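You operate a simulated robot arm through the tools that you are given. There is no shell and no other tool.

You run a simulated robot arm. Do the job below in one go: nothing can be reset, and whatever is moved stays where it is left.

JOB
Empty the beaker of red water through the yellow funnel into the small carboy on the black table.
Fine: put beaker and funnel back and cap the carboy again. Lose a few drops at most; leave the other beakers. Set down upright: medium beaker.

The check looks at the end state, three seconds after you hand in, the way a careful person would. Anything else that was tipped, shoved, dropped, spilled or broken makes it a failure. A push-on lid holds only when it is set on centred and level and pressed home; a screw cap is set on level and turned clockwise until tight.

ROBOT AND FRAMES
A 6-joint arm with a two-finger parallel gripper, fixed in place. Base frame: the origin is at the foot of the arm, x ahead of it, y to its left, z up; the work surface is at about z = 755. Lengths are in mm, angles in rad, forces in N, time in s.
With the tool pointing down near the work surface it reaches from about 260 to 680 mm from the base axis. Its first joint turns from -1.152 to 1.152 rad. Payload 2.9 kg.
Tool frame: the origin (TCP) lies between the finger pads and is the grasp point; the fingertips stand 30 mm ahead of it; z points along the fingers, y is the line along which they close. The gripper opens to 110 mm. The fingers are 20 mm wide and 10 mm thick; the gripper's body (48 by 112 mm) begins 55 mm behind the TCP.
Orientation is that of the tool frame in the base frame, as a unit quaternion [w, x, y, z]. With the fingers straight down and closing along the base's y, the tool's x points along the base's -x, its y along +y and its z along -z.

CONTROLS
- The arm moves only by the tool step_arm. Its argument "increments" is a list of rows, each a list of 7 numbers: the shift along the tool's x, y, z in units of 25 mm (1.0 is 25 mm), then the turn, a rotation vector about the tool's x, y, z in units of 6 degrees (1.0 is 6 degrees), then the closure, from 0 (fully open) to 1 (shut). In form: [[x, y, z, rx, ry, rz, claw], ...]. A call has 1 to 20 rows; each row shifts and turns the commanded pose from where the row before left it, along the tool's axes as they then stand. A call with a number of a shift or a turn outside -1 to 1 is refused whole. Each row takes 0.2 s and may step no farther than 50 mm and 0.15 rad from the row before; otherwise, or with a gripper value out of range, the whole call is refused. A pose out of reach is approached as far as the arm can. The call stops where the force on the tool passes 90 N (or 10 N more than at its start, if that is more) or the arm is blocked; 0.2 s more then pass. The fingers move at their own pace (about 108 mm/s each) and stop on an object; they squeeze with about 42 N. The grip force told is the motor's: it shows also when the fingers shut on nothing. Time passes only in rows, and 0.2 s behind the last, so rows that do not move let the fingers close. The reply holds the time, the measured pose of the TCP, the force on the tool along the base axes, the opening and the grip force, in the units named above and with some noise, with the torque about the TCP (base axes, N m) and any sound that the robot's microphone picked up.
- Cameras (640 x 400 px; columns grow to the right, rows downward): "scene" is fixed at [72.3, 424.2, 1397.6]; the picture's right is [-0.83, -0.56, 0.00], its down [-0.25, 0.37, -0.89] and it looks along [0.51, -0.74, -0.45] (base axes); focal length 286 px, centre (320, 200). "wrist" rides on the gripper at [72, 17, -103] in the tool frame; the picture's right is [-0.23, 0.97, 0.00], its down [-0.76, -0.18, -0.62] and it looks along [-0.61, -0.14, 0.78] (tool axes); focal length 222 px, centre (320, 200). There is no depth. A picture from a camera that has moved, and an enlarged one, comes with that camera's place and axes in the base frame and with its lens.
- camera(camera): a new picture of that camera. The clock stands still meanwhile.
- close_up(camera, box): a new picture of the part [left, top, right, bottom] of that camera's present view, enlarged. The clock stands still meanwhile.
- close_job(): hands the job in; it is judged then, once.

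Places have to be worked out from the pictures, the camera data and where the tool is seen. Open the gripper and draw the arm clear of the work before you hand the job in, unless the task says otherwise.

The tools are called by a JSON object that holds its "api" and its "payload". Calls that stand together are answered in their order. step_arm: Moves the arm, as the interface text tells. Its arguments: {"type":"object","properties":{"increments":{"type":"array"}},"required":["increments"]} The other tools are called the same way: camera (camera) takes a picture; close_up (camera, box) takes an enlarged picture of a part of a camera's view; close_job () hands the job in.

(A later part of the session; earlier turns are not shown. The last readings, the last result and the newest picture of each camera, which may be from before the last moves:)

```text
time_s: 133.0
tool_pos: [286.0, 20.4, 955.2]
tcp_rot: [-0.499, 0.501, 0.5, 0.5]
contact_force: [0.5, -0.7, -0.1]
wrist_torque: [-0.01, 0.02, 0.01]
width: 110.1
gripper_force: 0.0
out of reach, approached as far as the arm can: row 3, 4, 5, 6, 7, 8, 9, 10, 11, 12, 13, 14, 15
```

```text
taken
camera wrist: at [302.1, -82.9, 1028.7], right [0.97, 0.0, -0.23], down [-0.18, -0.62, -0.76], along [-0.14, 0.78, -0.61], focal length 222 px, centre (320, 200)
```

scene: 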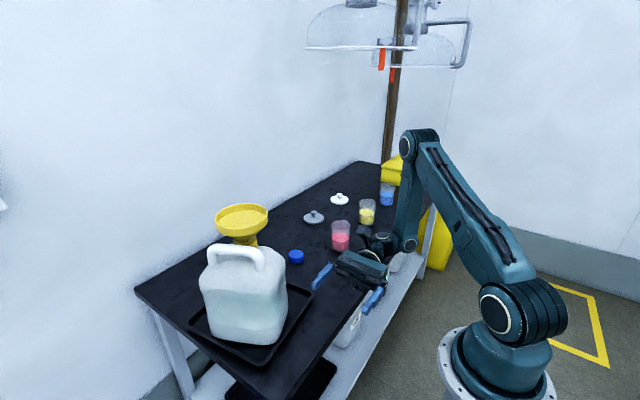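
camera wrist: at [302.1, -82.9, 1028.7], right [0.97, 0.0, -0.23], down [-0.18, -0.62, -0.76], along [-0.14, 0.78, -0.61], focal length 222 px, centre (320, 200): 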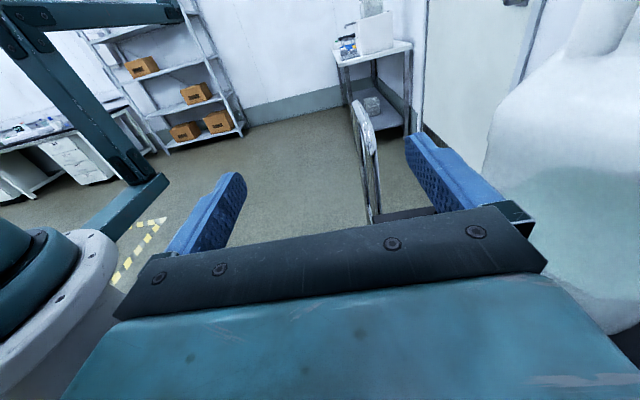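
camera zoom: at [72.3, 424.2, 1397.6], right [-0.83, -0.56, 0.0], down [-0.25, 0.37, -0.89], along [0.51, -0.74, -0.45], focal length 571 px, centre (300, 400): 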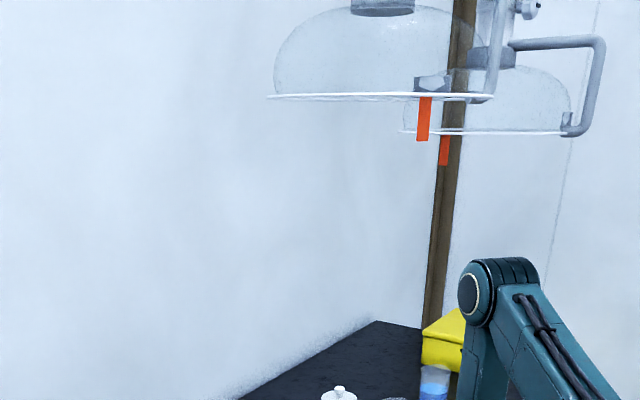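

The arm is a wrist-1/2/3 type whose sideways tilt is limited one way, but in-plane pitching should be free. I carefully bring it back: first raise it, then level the tool.

{"api": "step_arm", "payload": {"increments": [[0.8, 0.4, 0, 0, 0, 0, 0], [0.8, 0.4, 0, 0, 0, 0, 0], [0.8, 0.4, 0, 0, 0, 0, 0]]}}

```text
time_s: 133.8
tool_pos: [274.0, 36.8, 990.9]
tcp_rot: [-0.499, 0.501, 0.499, 0.501]
contact_force: [0.5, 0.2, 0.1]
wrist_torque: [0.01, -0.01, -0.03]
width: 109.9
gripper_force: 0.1
out of reach, approached as far as the arm can: row 1, 2, 3
```

That pose sits on a limit. I rotate the tool back toward pointing down in small portions.

{"api": "step_arm", "payload": {"increments": [[0, 0, 0, 0, -1, 0, 0], [0, 0, 0, 0, -1, 0, 0], [0, 0, 0, 0, -1, 0, 0], [0, 0, 0, 0, -1, 0, 0], [0, 0, 0, 0, -1, 0, 0]]}}

{"api": "camera", "payload": {"camera": "scene"}}

```text
time_s: 135.0
tool_pos: [273.8, 36.8, 989.0]
tcp_rot: [-0.353, 0.613, 0.612, 0.353]
contact_force: [-0.2, -0.3, -0.1]
wrist_torque: [-0.02, 0.01, 0.02]
width: 109.7
gripper_force: 0.0
```

```text
taken
```

scene: 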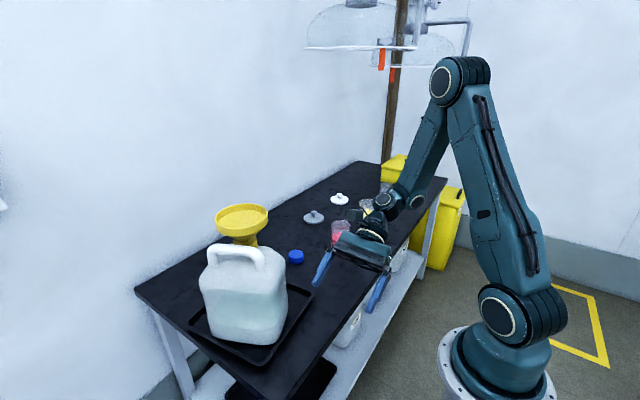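

It follows properly now. I continue levelling while moving slightly outward, staying clear of the carboy.

{"api": "step_arm", "payload": {"increments": [[0, 0.4, 0, 0, -1, 0, 0], [0, 0.4, 0, 0, -1, 0, 0], [0, 0.4, 0, 0, -1, 0, 0], [0, 0.4, 0, 0, -1, 0, 0], [0, 0.4, 0, 0, -1, 0, 0], [0, 0, 0, 0, -1, 0, 0], [0, 0, 0, 0, -1, 0, 0], [0, 0, 0, 0, -1, 0, 0], [0, 0, 0, 0, -1, 0, 0], [0, 0, 0, 0, -1, 0, 0]]}}

{"api": "camera", "payload": {"camera": "scene"}}

```text
time_s: 137.2
tool_pos: [323.5, 37.6, 989.7]
tcp_rot: [0.0, 0.708, 0.706, 0.0]
contact_force: [0.2, -0.4, -0.2]
wrist_torque: [0.02, 0.01, 0.0]
width: 109.9
gripper_force: 0.1
```

```text
taken
```

scene: 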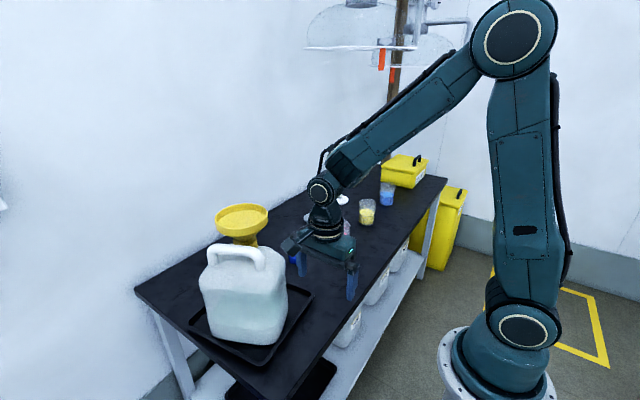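

Tool is level again at (323, 38, 990). I move to a safe central spot and turn the wrist to where the camera side faces forward, to test the in-plane forward pitch in small portions.

{"api": "step_arm", "payload": {"increments": [[-0.94, 0.53, -0.65, 0, 0, 0, 0], [-0.94, 0.53, -0.65, 0, 0, 0, 0], [-0.94, 0.53, -0.65, 0, 0, 0, 0], [-0.94, 0.53, -0.65, 0, 0, 0, 0], [-0.94, 0.53, -0.65, 0, 0, 0, 0], [-0.94, 0.53, -0.65, 0, 0, 0, 0], [-0.94, 0.53, -0.65, 0, 0, 0, 0], [-0.94, 0.53, -0.65, 0, 0, 0, 0]]}}

{"api": "step_arm", "payload": {"increments": [[0, 0, 0, 0, 0, 1, 0], [0, 0, 0, 0, 0, 1, 0], [0, 0, 0, 0, 0, 1, 0], [0, 0, 0, 0, 0, 1, 0], [0, 0, 0, 0, 0, 1, 0], [0, 0, 0, 0, 0, 1, 0], [0, 0, 0, 0, 0, 1, 0], [0, 0, 0, 0, 0, 1, 0], [0, 0, 0, 0, 0, 1, 0], [0, 0, 0, 0, 0, 1, 0], [0, 0, 0, 0, 0, 1, 0], [0, 0, 0, 0, 0, 1, 0], [0, 0, 0, 0, 0, 1, 0], [0, 0, 0, 0, 0, 1, 0], [0, 0, 0, 0, 0, 1, 0]]}}

```text
time_s: 139.0
tool_pos: [428.4, -151.2, 1118.1]
tcp_rot: [-0.001, 0.708, 0.706, 0.0]
contact_force: [-0.6, -0.4, -0.2]
wrist_torque: [0.02, 0.0, 0.0]
width: 110.0
gripper_force: 0.0
```

```text
time_s: 142.2
tool_pos: [428.4, -150.3, 1118.6]
tcp_rot: [0.0, 1.0, -0.002, -0.001]
contact_force: [0.2, -0.1, 0.0]
wrist_torque: [0.02, -0.01, 0.01]
width: 109.9
gripper_force: 0.1
```

The wrist reached this yaw without trouble. Now I pitch the empty gripper forward, three rows at a time.

{"api": "step_arm", "payload": {"increments": [[0, 0, 0, 0, 1, 0, 0], [0, 0, 0, 0, 1, 0, 0], [0, 0, 0, 0, 1, 0, 0], [0, 0, 0, 0, 1, 0, 0]]}}

{"api": "step_arm", "payload": {"increments": [[0, 0, 0, 0, 1, 0, 0], [0, 0, 0, 0, 1, 0, 0], [0, 0, 0, 0, 1, 0, 0]]}}

{"api": "camera", "payload": {"camera": "scene"}}

```text
time_s: 143.2
tool_pos: [428.1, -151.0, 1118.8]
tcp_rot: [0.0, 0.978, -0.001, 0.207]
contact_force: [-0.1, 0.2, -0.1]
wrist_torque: [0.05, 0.01, 0.02]
width: 110.0
gripper_force: 0.1
```

```text
time_s: 144.0
tool_pos: [427.7, -151.6, 1119.5]
tcp_rot: [0.001, 0.933, -0.002, 0.359]
contact_force: [0.0, 0.4, -0.3]
wrist_torque: [0.0, -0.02, 0.0]
width: 109.7
gripper_force: 0.1
```

```text
taken
```

scene: 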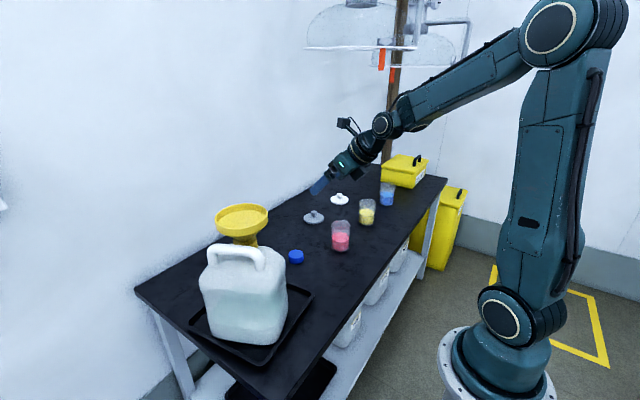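

The forward pitch works so far (42 degrees). I zoom on the wrist and continue in small portions.

{"api": "close_up", "payload": {"camera": "scene", "box": [290, 60, 450, 220]}}

{"api": "step_arm", "payload": {"increments": [[0, 0, 0, 0, 1, 0, 0], [0, 0, 0, 0, 1, 0, 0]]}}

{"api": "step_arm", "payload": {"increments": [[0, 0, 0, 0, 1, 0, 0], [0, 0, 0, 0, 1, 0, 0]]}}

{"api": "step_arm", "payload": {"increments": [[0, 0, 0, 0, 1, 0, 0], [0, 0, 0, 0, 1, 0, 0]]}}

{"api": "close_up", "payload": {"camera": "scene", "box": [290, 60, 450, 220]}}

```text
2.50 times, centred on (370, 140) of scene
camera zoom: at [72.3, 424.2, 1397.6], right [-0.83, -0.56, 0.0], down [-0.25, 0.37, -0.89], along [0.51, -0.74, -0.45], focal length 714 px, centre (195, 350)
```

zoom: 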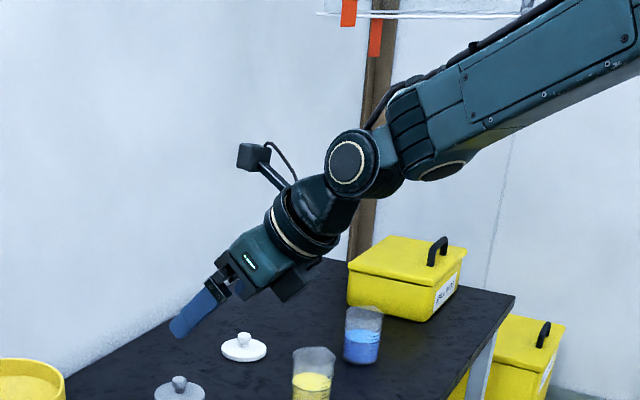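

```text
time_s: 144.6
tool_pos: [428.5, -152.2, 1118.6]
tcp_rot: [0.0, 0.891, -0.001, 0.455]
contact_force: [-0.4, 0.9, 0.0]
wrist_torque: [-0.01, 0.0, 0.0]
width: 110.1
gripper_force: 0.0
```

```text
time_s: 145.2
tool_pos: [427.3, -150.7, 1120.7]
tcp_rot: [0.001, 0.838, -0.001, 0.545]
contact_force: [0.0, 0.7, -0.4]
wrist_torque: [0.0, -0.02, -0.03]
width: 109.9
gripper_force: 0.0
```

```text
time_s: 145.8
tool_pos: [426.6, -151.8, 1118.9]
tcp_rot: [0.002, 0.777, -0.002, 0.629]
contact_force: [0.6, -0.3, 0.4]
wrist_torque: [0.02, 0.0, 0.02]
width: 109.9
gripper_force: 0.0
```

```text
2.50 times, centred on (370, 140) of scene
camera zoom: at [72.3, 424.2, 1397.6], right [-0.83, -0.56, 0.0], down [-0.25, 0.37, -0.89], along [0.51, -0.74, -0.45], focal length 714 px, centre (195, 350)
```

zoom: 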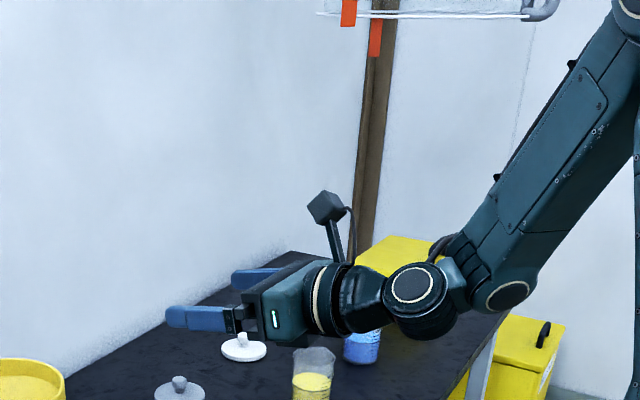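

The gripper now points forward, 12 degrees below horizontal, with the position held exactly. I test rolling it to the right (the pouring motion) in small portions.

{"api": "step_arm", "payload": {"increments": [[0, 0, 0, 0, 0, 1, 0], [0, 0, 0, 0, 0, 1, 0], [0, 0, 0, 0, 0, 1, 0]]}}

{"api": "step_arm", "payload": {"increments": [[0, 0, 0, 0, 0, 1, 0], [0, 0, 0, 0, 0, 1, 0], [0, 0, 0, 0, 0, 1, 0]]}}

```text
time_s: 146.6
tool_pos: [428.4, -150.0, 1118.6]
tcp_rot: [-0.098, 0.768, -0.123, 0.621]
contact_force: [0.1, -0.7, 0.4]
wrist_torque: [0.02, -0.06, 0.0]
width: 110.0
gripper_force: 0.1
```

```text
time_s: 147.4
tool_pos: [427.6, -150.9, 1118.5]
tcp_rot: [-0.194, 0.739, -0.242, 0.598]
contact_force: [-0.4, 0.0, 0.0]
wrist_torque: [-0.02, 0.02, 0.01]
width: 110.1
gripper_force: 0.0
```

Rolling works without drift. I continue the roll test toward 120 degrees.

{"api": "step_arm", "payload": {"increments": [[0, 0, 0, 0, 0, 1, 0], [0, 0, 0, 0, 0, 1, 0], [0, 0, 0, 0, 0, 1, 0], [0, 0, 0, 0, 0, 1, 0], [0, 0, 0, 0, 0, 1, 0]]}}

{"api": "step_arm", "payload": {"increments": [[0, 0, 0, 0, 0, 1, 0], [0, 0, 0, 0, 0, 1, 0], [0, 0, 0, 0, 0, 1, 0], [0, 0, 0, 0, 0, 1, 0], [0, 0, 0, 0, 0, 1, 0]]}}

{"api": "close_up", "payload": {"camera": "scene", "box": [290, 60, 450, 220]}}

```text
time_s: 148.6
tool_pos: [394.9, -165.2, 1070.5]
tcp_rot: [-0.343, 0.649, -0.42, 0.534]
contact_force: [0.6, 0.1, 0.4]
wrist_torque: [-0.02, 0.0, 0.01]
width: 110.1
gripper_force: 0.0
out of reach, approached as far as the arm can: row 1, 2, 3, 4, 5
```

```text
time_s: 149.8
tool_pos: [364.8, -201.1, 984.3]
tcp_rot: [0.453, -0.538, 0.563, -0.434]
contact_force: [0.3, 0.2, -0.3]
wrist_torque: [0.0, 0.05, 0.05]
width: 109.8
gripper_force: 0.1
out of reach, approached as far as the arm can: row 1, 2, 3, 4, 5
```

```text
2.50 times, centred on (370, 140) of scene
camera zoom: at [72.3, 424.1, 1397.6], right [-0.83, -0.56, 0.0], down [-0.25, 0.37, -0.89], along [0.51, -0.74, -0.45], focal length 714 px, centre (195, 350)
```

zoom: 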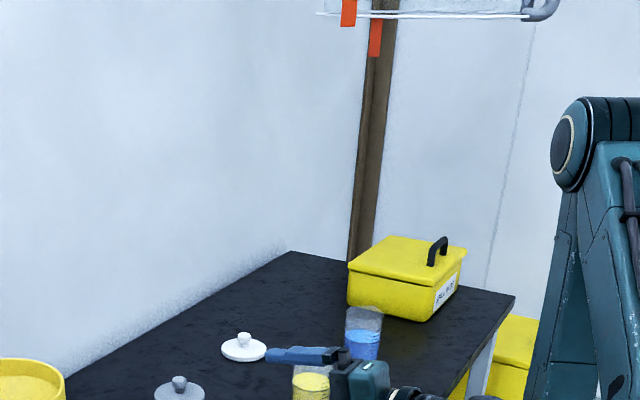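

The right roll is limited to about 36 degrees in this wrist branch and the position drifted again, without touching anything. I unroll back to upright and rise.

{"api": "step_arm", "payload": {"increments": [[0, 0, 0, 0, 0, -1, 0], [0, 0, 0, 0, 0, -1, 0], [0, 0, 0, 0, 0, -1, 0], [0, 0, 0, 0, 0, -1, 0], [0, 0, 0, 0, 0, -1, 0], [0, 0, 0, 0, 0, -1, 0], [0, 0, 0, 0, 0, -1, 0], [0, 0, 0, 0, 0, -1, 0]]}}

{"api": "camera", "payload": {"camera": "scene"}}

```text
time_s: 151.6
tool_pos: [363.3, -201.5, 984.1]
tcp_rot: [-0.237, 0.721, -0.295, 0.58]
contact_force: [-0.8, 0.3, 0.4]
wrist_torque: [0.04, 0.0, 0.0]
width: 109.9
gripper_force: 0.1
```

```text
taken
```

scene: 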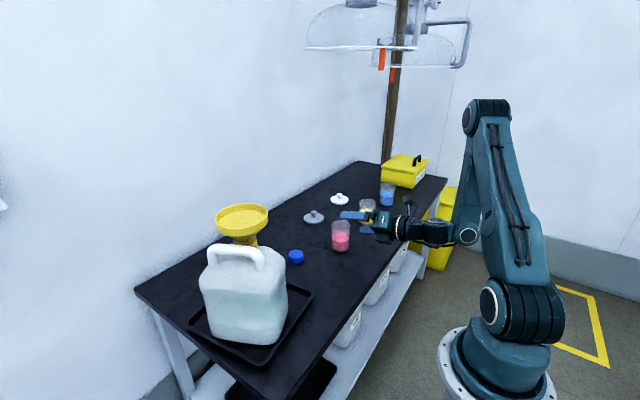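

The free view shows everything untouched. I unroll the remaining 44 degrees, rise and pitch to 20 degrees below horizontal; then I will test pouring to the left, which unwinds the last joint.

{"api": "step_arm", "payload": {"increments": [[0, 0, 0, 0, 0, -1, 0], [0, 0, 0, 0, 0, -1, 0], [0, 0, 0, 0, 0, -1, 0], [0, 0, 0, 0, 0, -1, 0], [0, 0, 0, 0, 0, -1, 0], [0, 0, 0, 0, 0, -1, 0], [0, 0, 0, 0, 0, -1, 0], [0, 0, 0, 0, 0, -0.3, 0]]}}

{"api": "step_arm", "payload": {"increments": [[0.9, 0, 0.2, 0, -0.67, 0, 0], [0.9, 0, 0.3, 0, -0.66, 0, 0], [0.9, 0, 0.3, 0, 0, 0, 0], [0.9, 0, 0.3, 0, 0, 0, 0]]}}

```text
time_s: 153.4
tool_pos: [364.9, -202.0, 984.0]
tcp_rot: [-0.004, 0.779, -0.004, 0.627]
contact_force: [0.4, 0.5, -0.6]
wrist_torque: [-0.01, -0.02, 0.01]
width: 109.8
gripper_force: 0.0
```

```text
time_s: 154.4
tool_pos: [419.4, -203.7, 1061.3]
tcp_rot: [-0.004, 0.821, -0.005, 0.57]
contact_force: [1.0, 0.0, 0.8]
wrist_torque: [0.0, 0.01, -0.06]
width: 109.9
gripper_force: 0.1
```

Gripper is upright at 20 degrees pitch. I raise it, yaw it 20 degrees left (to keep the same wrist relation), and go to a test spot above and to the right of the funnel.

{"api": "step_arm", "payload": {"increments": [[0.867, 0, -0.323, 0, 0, 0, 0], [0.867, 0, -0.323, 0, 0, 0, 0], [0.867, 0, -0.323, 0, 0, 0, 0], [0.867, 0, -0.323, 0, 0, 0, 0], [0.867, 0, -0.323, 0, 0, 0, 0], [0.867, 0, -0.323, 0, 0, 0, 0], [0, 0, 0, 0.78, 0, -0.29, 0], [0, 0, 0, 0.78, 0, -0.29, 0], [0, 0, 0, 0.78, 0, -0.29, 0], [0, 0, 0, 0.78, 0, -0.29, 0]]}}

{"api": "step_arm", "payload": {"increments": [[0.292, -0.717, 0.783, 0, 0, 0, 0], [0.292, -0.717, 0.783, 0, 0, 0, 0], [0.292, -0.717, 0.783, 0, 0, 0, 0], [0.292, -0.717, 0.783, 0, 0, 0, 0]]}}

{"api": "camera", "payload": {"camera": "scene"}}

```text
time_s: 156.6
tool_pos: [416.6, -204.4, 1200.0]
tcp_rot: [-0.104, 0.808, 0.139, 0.564]
contact_force: [0.2, 0.1, -0.2]
wrist_torque: [0.01, -0.02, 0.0]
width: 109.7
gripper_force: 0.1
```

```text
time_s: 157.6
tool_pos: [470.9, -107.2, 1202.8]
tcp_rot: [-0.103, 0.808, 0.138, 0.564]
contact_force: [-0.3, -0.5, -1.0]
wrist_torque: [0.0, 0.0, 0.01]
width: 110.2
gripper_force: 0.0
```

```text
taken
```

scene: 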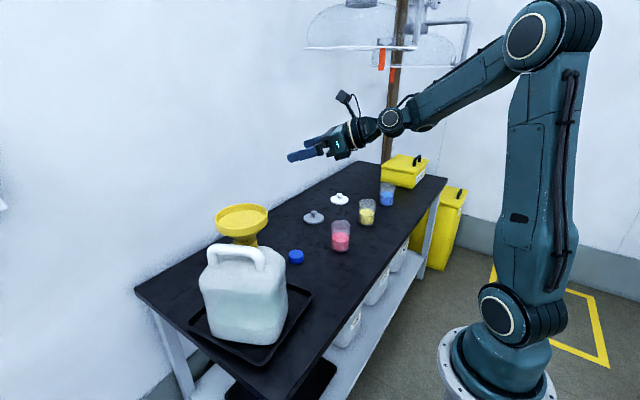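

All fine. I continue the remaining way to the test spot.

{"api": "step_arm", "payload": {"increments": [[0.292, -0.717, 0.783, 0, 0, 0, 0], [0.292, -0.717, 0.783, 0, 0, 0, 0], [0.292, -0.717, 0.783, 0, 0, 0, 0], [0.292, -0.717, 0.783, 0, 0, 0, 0], [0.292, -0.717, 0.783, 0, 0, 0, 0]]}}

{"api": "step_arm", "payload": {"increments": [[0, 0, 0, -0.349, 0, -0.937, 0], [0, 0, 0, -0.349, 0, -0.937, 0], [0, 0, 0, -0.349, 0, -0.937, 0]]}}

```text
time_s: 158.8
tool_pos: [542.5, 10.7, 1201.7]
tcp_rot: [-0.103, 0.808, 0.137, 0.563]
contact_force: [-0.1, -0.4, -0.7]
wrist_torque: [0.03, 0.01, -0.01]
width: 110.2
gripper_force: 0.0
```

```text
time_s: 159.6
tool_pos: [540.1, 10.8, 1203.5]
tcp_rot: [0.026, 0.783, 0.224, 0.579]
contact_force: [0.1, 0.4, 0.8]
wrist_torque: [-0.01, 0.02, 0.02]
width: 109.9
gripper_force: 0.0
```

Rolling left works. I continue the roll test in batches.

{"api": "step_arm", "payload": {"increments": [[0, 0, 0, -0.349, 0, -0.937, 0], [0, 0, 0, -0.349, 0, -0.937, 0], [0, 0, 0, -0.349, 0, -0.937, 0], [0, 0, 0, -0.349, 0, -0.937, 0]]}}

{"api": "step_arm", "payload": {"increments": [[0, 0, 0, -0.349, 0, -0.937, 0], [0, 0, 0, -0.349, 0, -0.937, 0], [0, 0, 0, -0.349, 0, -0.937, 0], [0, 0, 0, -0.349, 0, -0.937, 0]]}}

{"api": "step_arm", "payload": {"increments": [[0, 0, 0, -0.349, 0, -0.937, 0], [0, 0, 0, -0.349, 0, -0.937, 0], [0, 0, 0, -0.349, 0, -0.937, 0], [0, 0, 0, -0.349, 0, -0.937, 0]]}}

{"api": "camera", "payload": {"camera": "scene"}}

```text
time_s: 160.6
tool_pos: [539.7, 10.9, 1203.6]
tcp_rot: [0.195, 0.72, 0.33, 0.579]
contact_force: [-0.2, 0.1, 0.4]
wrist_torque: [0.0, 0.03, 0.0]
width: 110.2
gripper_force: 0.1
```

```text
time_s: 161.6
tool_pos: [539.1, 11.8, 1201.8]
tcp_rot: [0.355, 0.627, 0.421, 0.551]
contact_force: [-0.3, -0.2, 0.4]
wrist_torque: [-0.01, -0.02, 0.01]
width: 110.1
gripper_force: 0.1
```

```text
time_s: 162.6
tool_pos: [539.9, 11.8, 1202.7]
tcp_rot: [0.5, 0.505, 0.495, 0.5]
contact_force: [-0.1, 0.8, 0.7]
wrist_torque: [0.01, 0.0, -0.02]
width: 110.0
gripper_force: 0.1
```

```text
taken
```

scene: 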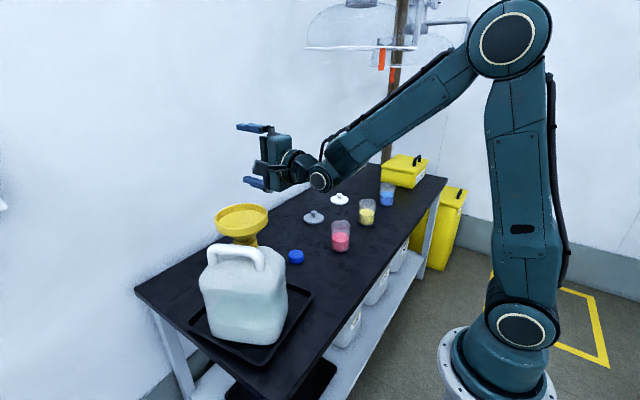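

It holds position at a 90 degree roll. I continue to about 126 degrees.

{"api": "step_arm", "payload": {"increments": [[0, 0, 0, -0.349, 0, -0.937, 0], [0, 0, 0, -0.349, 0, -0.937, 0], [0, 0, 0, -0.349, 0, -0.937, 0]]}}

{"api": "step_arm", "payload": {"increments": [[0, 0, 0, -0.349, 0, -0.937, 0], [0, 0, 0, -0.349, 0, -0.937, 0], [0, 0, 0, -0.349, 0, -0.937, 0]]}}

{"api": "camera", "payload": {"camera": "scene"}}

```text
time_s: 163.4
tool_pos: [540.5, 11.2, 1203.3]
tcp_rot: [0.595, 0.398, 0.535, 0.449]
contact_force: [-0.2, -0.2, 0.1]
wrist_torque: [0.01, 0.02, -0.03]
width: 109.9
gripper_force: 0.1
```

```text
time_s: 164.2
tool_pos: [538.8, 11.2, 1202.4]
tcp_rot: [0.675, 0.284, 0.562, 0.384]
contact_force: [-0.2, -0.4, 1.0]
wrist_torque: [-0.01, -0.01, 0.01]
width: 110.2
gripper_force: 0.2
```

```text
taken
```

scene: 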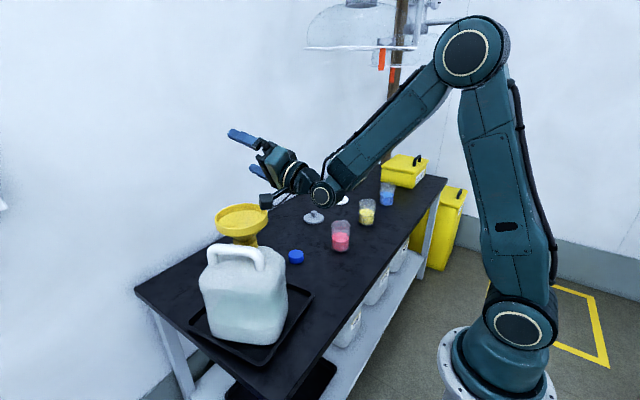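

The full 126 degree left roll is reachable at the pouring spot. I unroll completely now.

{"api": "step_arm", "payload": {"increments": [[0, 0, 0, 0.349, 0, 0.937, 0], [0, 0, 0, 0.349, 0, 0.937, 0], [0, 0, 0, 0.349, 0, 0.937, 0], [0, 0, 0, 0.349, 0, 0.937, 0], [0, 0, 0, 0.349, 0, 0.937, 0], [0, 0, 0, 0.349, 0, 0.937, 0], [0, 0, 0, 0.349, 0, 0.937, 0], [0, 0, 0, 0.349, 0, 0.937, 0], [0, 0, 0, 0.349, 0, 0.937, 0], [0, 0, 0, 0.349, 0, 0.937, 0]]}}

{"api": "step_arm", "payload": {"increments": [[0, 0, 0, 0.349, 0, 0.937, 0], [0, 0, 0, 0.349, 0, 0.937, 0], [0, 0, 0, 0.349, 0, 0.937, 0], [0, 0, 0, 0.349, 0, 0.937, 0], [0, 0, 0, 0.349, 0, 0.937, 0], [0, 0, 0, 0.349, 0, 0.937, 0], [0, 0, 0, 0.349, 0, 0.937, 0], [0, 0, 0, 0.349, 0, 0.937, 0], [0, 0, 0, 0.349, 0, 0.937, 0], [0, 0, 0, 0.349, 0, 0.937, 0], [0, 0, 0, 0.349, 0, 0.937, 0]]}}

```text
time_s: 166.4
tool_pos: [539.4, 9.6, 1203.9]
tcp_rot: [0.353, 0.628, 0.42, 0.552]
contact_force: [0.1, 0.4, 0.4]
wrist_torque: [0.0, 0.0, -0.01]
width: 110.0
gripper_force: 0.0
```

```text
time_s: 168.8
tool_pos: [540.5, 10.6, 1203.3]
tcp_rot: [-0.104, 0.808, 0.137, 0.563]
contact_force: [0.2, 0.3, -0.3]
wrist_torque: [0.01, 0.0, -0.01]
width: 110.0
gripper_force: 0.1
```

Back upright. I now carry the empty gripper, yawing it to azimuth -15 degrees, to a point in front of the red beaker (robot side), still high.

{"api": "step_arm", "payload": {"increments": [[-0.159, 0.94, -0.435, -0.391, 0, 0.143, 0], [-0.159, 0.94, -0.435, -0.391, 0, 0.143, 0], [-0.159, 0.94, -0.435, -0.391, 0, 0.143, 0], [-0.159, 0.94, -0.435, -0.391, 0, 0.143, 0], [-0.159, 0.94, -0.435, -0.391, 0, 0.143, 0], [-0.159, 0.94, -0.435, -0.391, 0, 0.143, 0], [-0.159, 0.94, -0.435, -0.391, 0, 0.143, 0]]}}

{"api": "step_arm", "payload": {"increments": [[-0.159, 0.94, -0.435, -0.391, 0, 0.143, 0], [-0.159, 0.94, -0.435, -0.391, 0, 0.143, 0], [-0.159, 0.94, -0.435, -0.391, 0, 0.143, 0], [-0.159, 0.94, -0.435, -0.391, 0, 0.143, 0], [-0.159, 0.94, -0.435, -0.391, 0, 0.143, 0], [-0.159, 0.94, -0.435, -0.391, 0, 0.143, 0], [-0.159, 0.94, -0.435, -0.391, 0, 0.143, 0]]}}

{"api": "camera", "payload": {"camera": "wrist"}}

```text
time_s: 170.4
tool_pos: [492.1, -167.2, 1200.7]
tcp_rot: [-0.016, 0.82, 0.013, 0.571]
contact_force: [-0.5, -1.2, -0.4]
wrist_torque: [0.04, 0.0, 0.01]
width: 110.0
gripper_force: 0.0
```

```text
time_s: 172.0
tool_pos: [399.6, -323.4, 1196.9]
tcp_rot: [0.072, 0.814, -0.112, 0.565]
contact_force: [0.0, -0.5, 1.0]
wrist_torque: [0.01, 0.02, 0.04]
width: 109.6
gripper_force: 0.1
```

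```text
taken
camera wrist: at [326.1, -321.4, 1303.1], right [-0.33, -0.92, -0.22], down [-0.77, 0.4, -0.49], along [0.54, 0.01, -0.84], focal length 222 px, centre (320, 200)
```

wrist: 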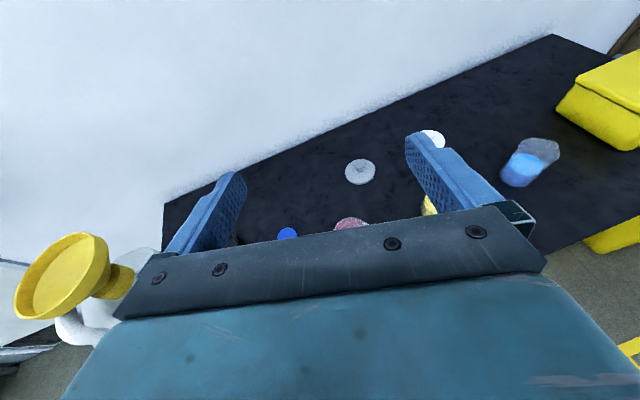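

The pose is as planned (azimuth -15, pitch 20). I descend straight down in two batches toward z = 850, in front of the beaker.

{"api": "step_arm", "payload": {"increments": [[-0.929, 0, 0.347, 0, 0, 0, 0], [-0.929, 0, 0.347, 0, 0, 0, 0], [-0.929, 0, 0.347, 0, 0, 0, 0], [-0.929, 0, 0.347, 0, 0, 0, 0], [-0.929, 0, 0.347, 0, 0, 0, 0], [-0.929, 0, 0.347, 0, 0, 0, 0], [-0.929, 0, 0.347, 0, 0, 0, 0]]}}

{"api": "step_arm", "payload": {"increments": [[-0.929, 0, 0.347, 0, 0, 0, 0], [-0.929, 0, 0.347, 0, 0, 0, 0], [-0.929, 0, 0.347, 0, 0, 0, 0], [-0.929, 0, 0.347, 0, 0, 0, 0]]}}

{"api": "camera", "payload": {"camera": "scene"}}

{"api": "camera", "payload": {"camera": "wrist"}}

```text
time_s: 173.6
tool_pos: [400.8, -322.0, 1025.5]
tcp_rot: [0.072, 0.814, -0.112, 0.566]
contact_force: [0.0, 0.7, -0.1]
wrist_torque: [0.0, 0.02, -0.01]
width: 110.0
gripper_force: 0.2
```

```text
time_s: 174.6
tool_pos: [401.2, -318.1, 926.7]
tcp_rot: [0.071, 0.814, -0.111, 0.566]
contact_force: [0.1, -0.3, 0.5]
wrist_torque: [0.01, -0.01, 0.03]
width: 109.8
gripper_force: 0.1
```

```text
taken
```

scene: 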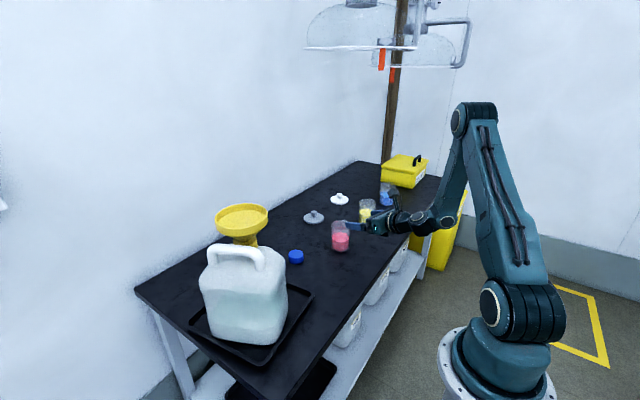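

```text
taken
camera wrist: at [327.3, -317.6, 1031.0], right [-0.33, -0.92, -0.22], down [-0.77, 0.4, -0.49], along [0.54, 0.01, -0.84], focal length 222 px, centre (320, 200)
```

wrist: 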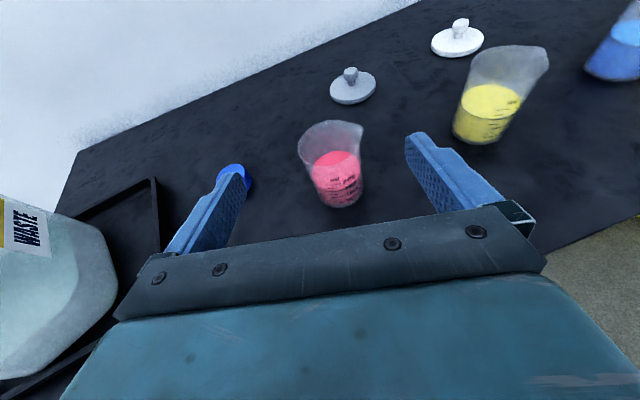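

The beaker stands nicely between the fingers' lines. I zoom to verify its centre against my estimate (510.5, -351.5).

{"api": "close_up", "payload": {"camera": "wrist", "box": [270, 100, 400, 220]}}

```text
3.33 times, centred on (335, 160) of wrist
camera zoom: at [327.3, -317.6, 1031.0], right [-0.33, -0.92, -0.22], down [-0.77, 0.4, -0.49], along [0.54, 0.01, -0.84], focal length 740 px, centre (270, 333)
```

zoom: 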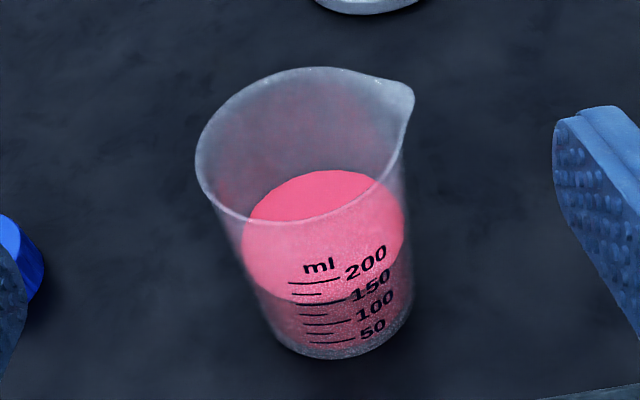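

Rim centre matches within 1 mm. I correct a small roll and a 3.5 mm lateral offset, then descend to the grasp height z = 808 in front of the beaker.

{"api": "step_arm", "payload": {"increments": [[0, 0.14, 0, 0, 0, -0.1, 0], [-0.892, 0, 0.333, 0, 0, 0, 0], [-0.892, 0, 0.333, 0, 0, 0, 0], [-0.892, 0, 0.333, 0, 0, 0, 0], [-0.892, 0, 0.333, 0, 0, 0, 0], [-0.892, 0, 0.333, 0, 0, 0, 0], [0, 0, 0, 0, 0, 0, 0]]}}

{"api": "camera", "payload": {"camera": "wrist"}}

{"api": "close_up", "payload": {"camera": "scene", "box": [310, 190, 450, 290]}}

```text
time_s: 176.2
tool_pos: [399.4, -321.9, 808.0]
tcp_rot: [0.076, 0.814, -0.108, 0.566]
contact_force: [0.0, 0.4, 0.5]
wrist_torque: [-0.03, -0.05, -0.03]
width: 109.9
gripper_force: 0.1
```

```text
taken
camera wrist: at [325.0, -319.8, 912.4], right [-0.33, -0.92, -0.21], down [-0.77, 0.39, -0.5], along [0.54, 0.0, -0.84], focal length 222 px, centre (320, 200)
```

wrist: 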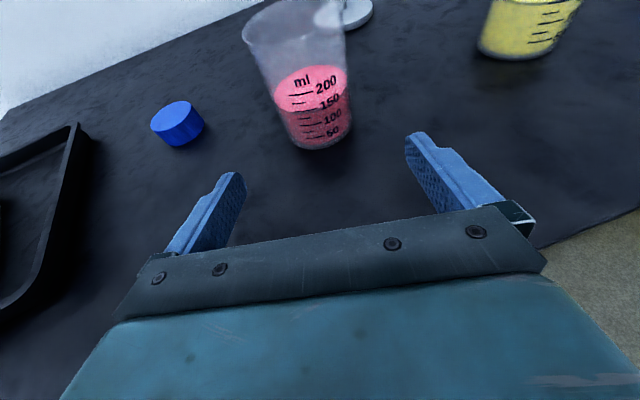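

```text
4.00 times, centred on (380, 240) of scene
camera zoom: at [72.3, 424.2, 1397.6], right [-0.83, -0.56, 0.0], down [-0.25, 0.37, -0.89], along [0.51, -0.74, -0.45], focal length 1142 px, centre (80, 40)
```

zoom: 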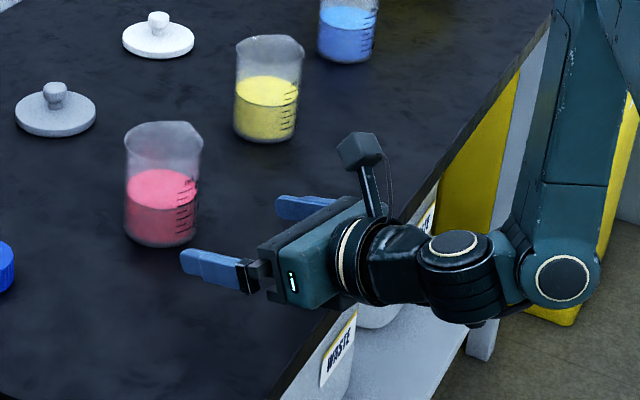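

The gripper is level and pointing at the beaker. I zoom once more for the lateral centring before advancing.

{"api": "close_up", "payload": {"camera": "wrist", "box": [230, 0, 390, 160]}}

```text
2.50 times, centred on (310, 80) of wrist
camera zoom: at [325.0, -319.8, 912.4], right [-0.33, -0.92, -0.21], down [-0.77, 0.39, -0.5], along [0.54, 0.0, -0.84], focal length 555 px, centre (345, 500)
```

zoom: 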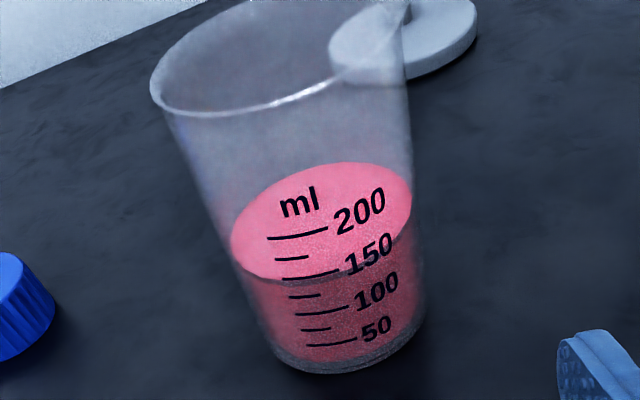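

Predicted and observed liquid centre agree within 1 px. I advance 90 mm toward the beaker with open fingers and check.

{"api": "step_arm", "payload": {"increments": [[0.319, -0.01, 0.854, 0, 0, 0, 0], [0.319, -0.01, 0.854, 0, 0, 0, 0], [0.319, -0.01, 0.854, 0, 0, 0, 0], [0.319, 0, 0.854, 0, 0, 0, 0], [0, 0, 0, 0, 0, 0, 0]]}}

{"api": "camera", "payload": {"camera": "wrist"}}

{"api": "close_up", "payload": {"camera": "scene", "box": [310, 190, 450, 290]}}

```text
time_s: 177.4
tool_pos: [488.9, -346.9, 807.7]
tcp_rot: [0.075, 0.814, -0.107, 0.565]
contact_force: [-0.3, -0.2, 0.0]
wrist_torque: [0.02, -0.01, -0.01]
width: 110.2
gripper_force: 0.0
```

```text
taken
camera wrist: at [416.3, -344.4, 912.6], right [-0.33, -0.92, -0.21], down [-0.77, 0.39, -0.5], along [0.54, 0.0, -0.84], focal length 222 px, centre (320, 200)
```

wrist: 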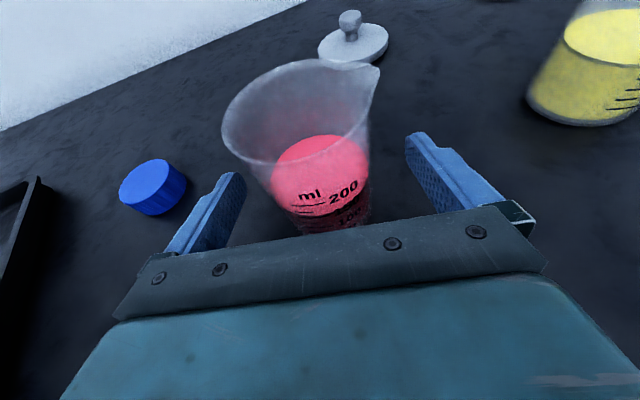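

```text
4.00 times, centred on (380, 240) of scene
camera zoom: at [72.3, 424.2, 1397.6], right [-0.83, -0.56, 0.0], down [-0.25, 0.37, -0.89], along [0.51, -0.74, -0.45], focal length 1142 px, centre (80, 40)
```

zoom: 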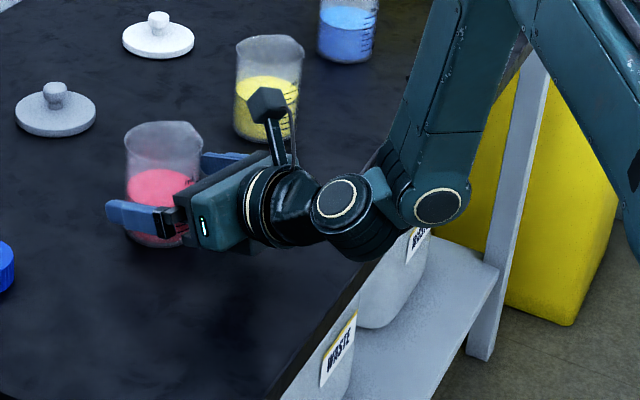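

Both fingers flank the beaker. I advance the last 18 mm, with a 1.4 mm left correction, then close gently.

{"api": "step_arm", "payload": {"increments": [[0.126, -0.03, 0.337, 0, 0, 0, 0], [0.126, -0.026, 0.337, 0, 0, 0, 0], [0, 0, 0, 0, 0, 0, 0]]}}

{"api": "step_arm", "payload": {"increments": [[0, 0, 0, 0, 0, 0, 0.2], [0, 0, 0, 0, 0, 0, 0.3], [0, 0, 0, 0, 0, 0, 0.34]]}}

{"api": "camera", "payload": {"camera": "wrist"}}

{"api": "close_up", "payload": {"camera": "scene", "box": [310, 190, 450, 290]}}

```text
time_s: 178.2
tool_pos: [508.0, -350.4, 808.4]
tcp_rot: [0.075, 0.815, -0.107, 0.565]
contact_force: [-0.9, -0.6, 0.1]
wrist_torque: [0.02, -0.01, 0.02]
width: 110.3
gripper_force: 0.1
```

```text
time_s: 179.0
tool_pos: [506.3, -348.6, 808.3]
tcp_rot: [0.075, 0.815, -0.107, 0.565]
contact_force: [-0.2, -0.4, 0.0]
wrist_torque: [0.01, -0.02, 0.02]
width: 72.7
gripper_force: 0.1
```

```text
taken
camera wrist: at [433.5, -347.5, 913.5], right [-0.33, -0.92, -0.21], down [-0.77, 0.39, -0.5], along [0.54, 0.0, -0.84], focal length 222 px, centre (320, 200)
```

wrist: 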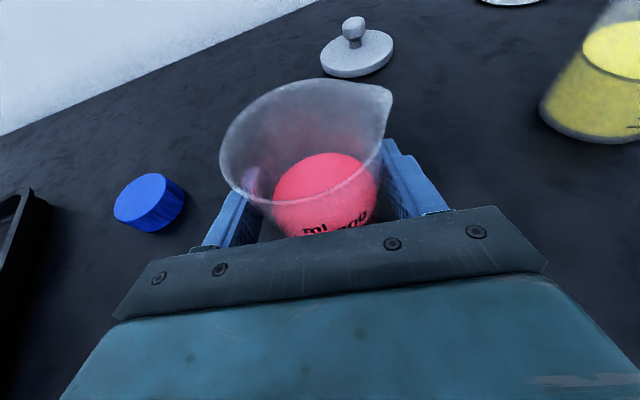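

```text
4.00 times, centred on (380, 240) of scene
camera zoom: at [72.3, 424.2, 1397.6], right [-0.83, -0.56, 0.0], down [-0.25, 0.37, -0.89], along [0.51, -0.74, -0.45], focal length 1142 px, centre (80, 40)
```

zoom: 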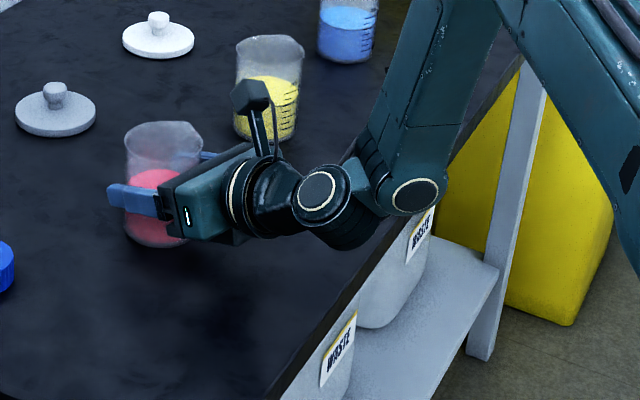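

Fingers are 73 mm apart with the beaker between them. I close to grip.

{"api": "step_arm", "payload": {"increments": [[0, 0, 0, 0, 0, 0, 0.37], [0, 0, 0, 0, 0, 0, 0.4], [0, 0, 0, 0, 0, 0, 0.45], [0, 0, 0, 0, 0, 0, 1], [0, 0, 0, 0, 0, 0, 1], [0, 0, 0, 0, 0, 0, 1]]}}

{"api": "camera", "payload": {"camera": "wrist"}}

{"api": "close_up", "payload": {"camera": "scene", "box": [310, 190, 450, 290]}}

```text
time_s: 180.4
tool_pos: [505.9, -350.0, 808.9]
tcp_rot: [0.075, 0.815, -0.108, 0.565]
contact_force: [0.0, 1.0, 0.2]
wrist_torque: [0.16, -0.08, 0.03]
width: 69.4
gripper_force: 42.3
```

```text
taken
camera wrist: at [433.5, -347.5, 913.6], right [-0.33, -0.92, -0.21], down [-0.77, 0.39, -0.5], along [0.54, 0.0, -0.84], focal length 222 px, centre (320, 200)
```

wrist: 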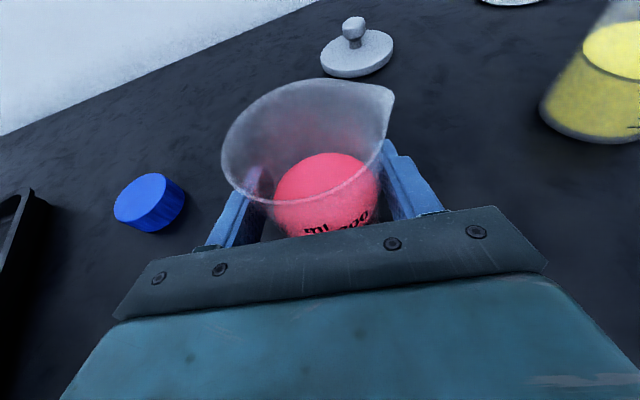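

```text
4.00 times, centred on (380, 240) of scene
camera zoom: at [72.3, 424.2, 1397.5], right [-0.83, -0.56, 0.0], down [-0.25, 0.37, -0.89], along [0.51, -0.74, -0.45], focal length 1142 px, centre (80, 40)
```

zoom: 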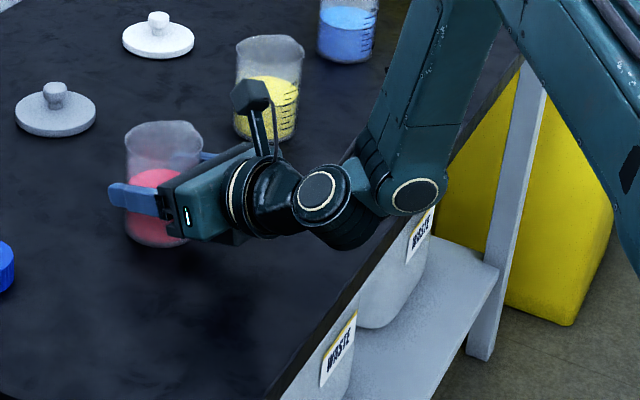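

The beaker is gripped (69.4 mm). I lift it slowly 25 mm, straight up, and check that it stays upright.

{"api": "step_arm", "payload": {"increments": [[0.19, 0, -0.07, 0, 0, 0, 1], [0.19, 0, -0.07, 0, 0, 0, 1], [0.28, 0, -0.105, 0, 0, 0, 1], [0.28, 0, -0.105, 0, 0, 0, 1], [0, 0, 0, 0, 0, 0, 1]]}}

{"api": "camera", "payload": {"camera": "wrist"}}

{"api": "close_up", "payload": {"camera": "scene", "box": [310, 190, 450, 290]}}

```text
time_s: 181.6
tool_pos: [505.5, -350.1, 833.3]
tcp_rot: [0.075, 0.814, -0.108, 0.566]
contact_force: [0.1, -0.6, -2.1]
wrist_torque: [0.01, 0.01, 0.0]
width: 69.4
gripper_force: 42.0
```

```text
taken
camera wrist: at [432.3, -347.3, 938.5], right [-0.33, -0.92, -0.21], down [-0.78, 0.39, -0.5], along [0.54, 0.0, -0.84], focal length 222 px, centre (320, 200)
```

wrist: 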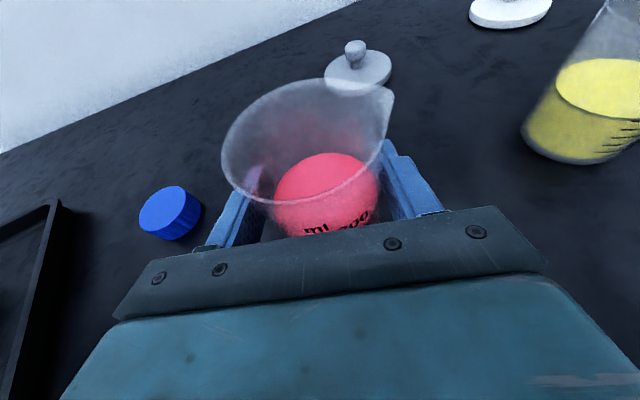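

```text
4.00 times, centred on (380, 240) of scene
camera zoom: at [72.3, 424.1, 1397.6], right [-0.83, -0.56, 0.0], down [-0.25, 0.37, -0.89], along [0.51, -0.74, -0.45], focal length 1142 px, centre (80, 40)
```

zoom: 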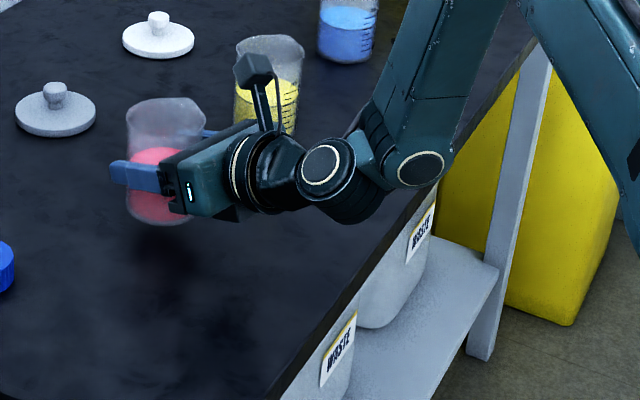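

The beaker is clear of the table and level. I rise steadily and draw back along the already tested route to z of about 1193.

{"api": "step_arm", "payload": {"increments": [[0.3, 0, -0.112, 0, 0, 0, 1], [0.45, 0, -0.168, 0, 0, 0, 1], [0.5625, 0, -0.21, 0, 0, 0, 1], [0.5625, 0, -0.21, 0, 0, 0, 1], [0.5625, 0, -0.21, 0, 0, 0, 1], [0.5625, 0, -0.21, 0, 0, 0, 1], [0.5625, 0, -0.21, 0, 0, 0, 1]]}}

{"api": "step_arm", "payload": {"increments": [[0.573, 0, -0.526, 0, 0, 0, 1], [0.573, 0, -0.526, 0, 0, 0, 1], [0.573, 0, -0.526, 0, 0, 0, 1], [0.573, 0, -0.526, 0, 0, 0, 1], [0.573, 0, -0.526, 0, 0, 0, 1], [0.573, 0, -0.526, 0, 0, 0, 1], [0.573, 0, -0.526, 0, 0, 0, 1], [0.573, 0, -0.526, 0, 0, 0, 1]]}}

{"api": "step_arm", "payload": {"increments": [[0.573, 0, -0.526, 0, 0, 0, 1], [0.573, 0, -0.526, 0, 0, 0, 1], [0.573, 0, -0.526, 0, 0, 0, 1], [0.573, 0, -0.526, 0, 0, 0, 1], [0.573, 0, -0.526, 0, 0, 0, 1], [0.573, 0, -0.526, 0, 0, 0, 1], [0.35, 0, -0.3, 0, 0, 0, 1]]}}

{"api": "camera", "payload": {"camera": "scene"}}

{"api": "camera", "payload": {"camera": "wrist"}}

```text
time_s: 183.2
tool_pos: [505.7, -349.3, 928.5]
tcp_rot: [0.075, 0.814, -0.109, 0.565]
contact_force: [0.8, -0.1, -2.9]
wrist_torque: [-0.03, 0.01, 0.01]
width: 69.3
gripper_force: 42.0
```

```text
time_s: 185.0
tool_pos: [448.6, -332.6, 1073.4]
tcp_rot: [0.076, 0.815, -0.108, 0.565]
contact_force: [0.5, 0.5, -1.8]
wrist_torque: [-0.01, 0.0, 0.0]
width: 69.4
gripper_force: 42.3
```

```text
time_s: 186.6
tool_pos: [402.7, -321.1, 1193.1]
tcp_rot: [0.075, 0.814, -0.108, 0.566]
contact_force: [1.0, -0.7, -2.4]
wrist_torque: [0.02, 0.03, 0.0]
width: 69.3
gripper_force: 41.6
```

```text
taken
```

scene: 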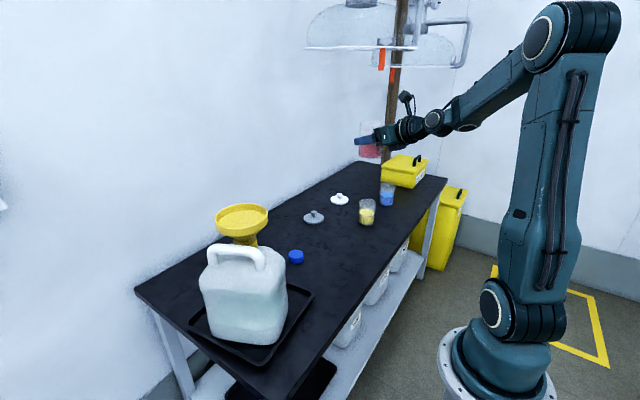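

```text
taken
camera wrist: at [329.2, -319.0, 1296.7], right [-0.33, -0.92, -0.21], down [-0.77, 0.39, -0.5], along [0.54, 0.0, -0.84], focal length 222 px, centre (320, 200)
```

wrist: 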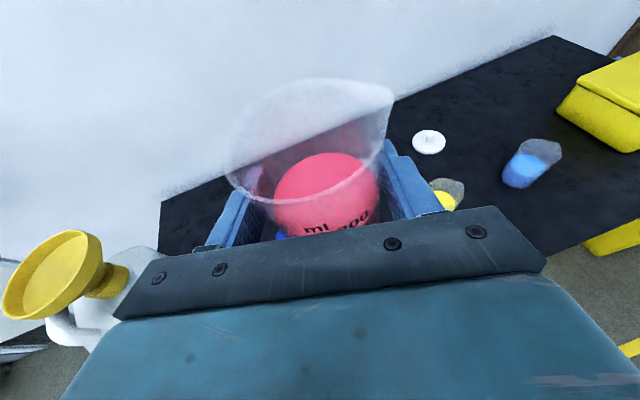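

Beaker upright and steady. I carry it along the tested arc to the pouring side of the funnel, slowly, yawing 35 degrees on the way.

{"api": "step_arm", "payload": {"increments": [[0.0636, -0.376, 0.174, 0.1564, 0, -0.0572, 1], [0.0954, -0.564, 0.261, 0.2346, 0, -0.0858, 1], [0.0954, -0.564, 0.261, 0.2346, 0, -0.0858, 1], [0.0954, -0.564, 0.261, 0.2346, 0, -0.0858, 1], [0.0954, -0.564, 0.261, 0.2346, 0, -0.0858, 1], [0.0954, -0.564, 0.261, 0.2346, 0, -0.0858, 1], [0.0954, -0.564, 0.261, 0.2346, 0, -0.0858, 1], [0.0954, -0.564, 0.261, 0.2346, 0, -0.0858, 1], [0.0954, -0.564, 0.261, 0.2346, 0, -0.0858, 1], [0.0954, -0.564, 0.261, 0.2346, 0, -0.0858, 1], [0.0954, -0.564, 0.261, 0.2346, 0, -0.0858, 1], [0.0954, -0.564, 0.261, 0.2346, 0, -0.0858, 1]]}}

{"api": "step_arm", "payload": {"increments": [[0.0954, -0.564, 0.261, 0.2346, 0, -0.0858, 1], [0.0954, -0.564, 0.261, 0.2346, 0, -0.0858, 1], [0.0954, -0.564, 0.261, 0.2346, 0, -0.0858, 1], [0.0954, -0.564, 0.261, 0.2346, 0, -0.0858, 1], [0.0954, -0.564, 0.261, 0.2346, 0, -0.0858, 1], [0.0954, -0.564, 0.261, 0.2346, 0, -0.0858, 1], [0.0954, -0.564, 0.261, 0.2346, 0, -0.0858, 1], [0.0636, -0.376, 0.174, 0.1564, 0, -0.0572, 1], [0, 0, 0, 0, 0, 0, 1]]}}

{"api": "camera", "payload": {"camera": "scene"}}

{"api": "camera", "payload": {"camera": "wrist"}}

```text
time_s: 189.2
tool_pos: [504.1, -168.5, 1190.1]
tcp_rot: [-0.014, 0.822, 0.018, 0.569]
contact_force: [-0.4, 0.1, -2.8]
wrist_torque: [0.03, 0.06, -0.02]
width: 69.5
gripper_force: 42.1
```

```text
time_s: 191.2
tool_pos: [540.2, -54.0, 1191.9]
tcp_rot: [-0.07, 0.815, 0.098, 0.567]
contact_force: [0.0, 0.2, -3.2]
wrist_torque: [0.0, 0.01, 0.01]
width: 69.4
gripper_force: 42.0
```

```text
taken
```

scene: 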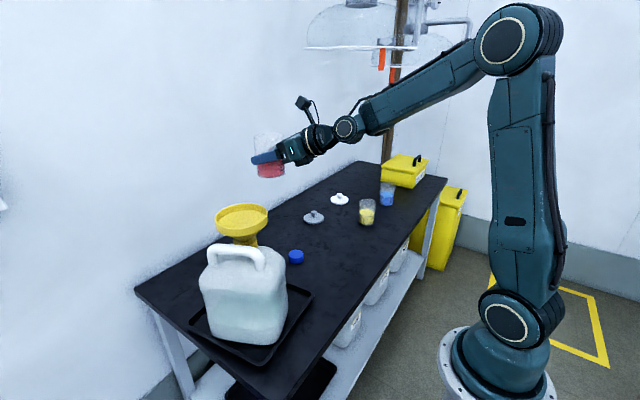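

```text
taken
camera wrist: at [475.4, -87.7, 1295.9], right [0.16, -0.96, -0.22], down [-0.87, -0.03, -0.5], along [0.47, 0.27, -0.84], focal length 222 px, centre (320, 200)
```

wrist: 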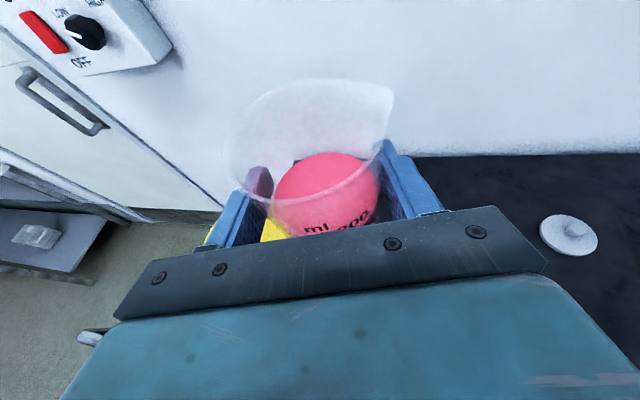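

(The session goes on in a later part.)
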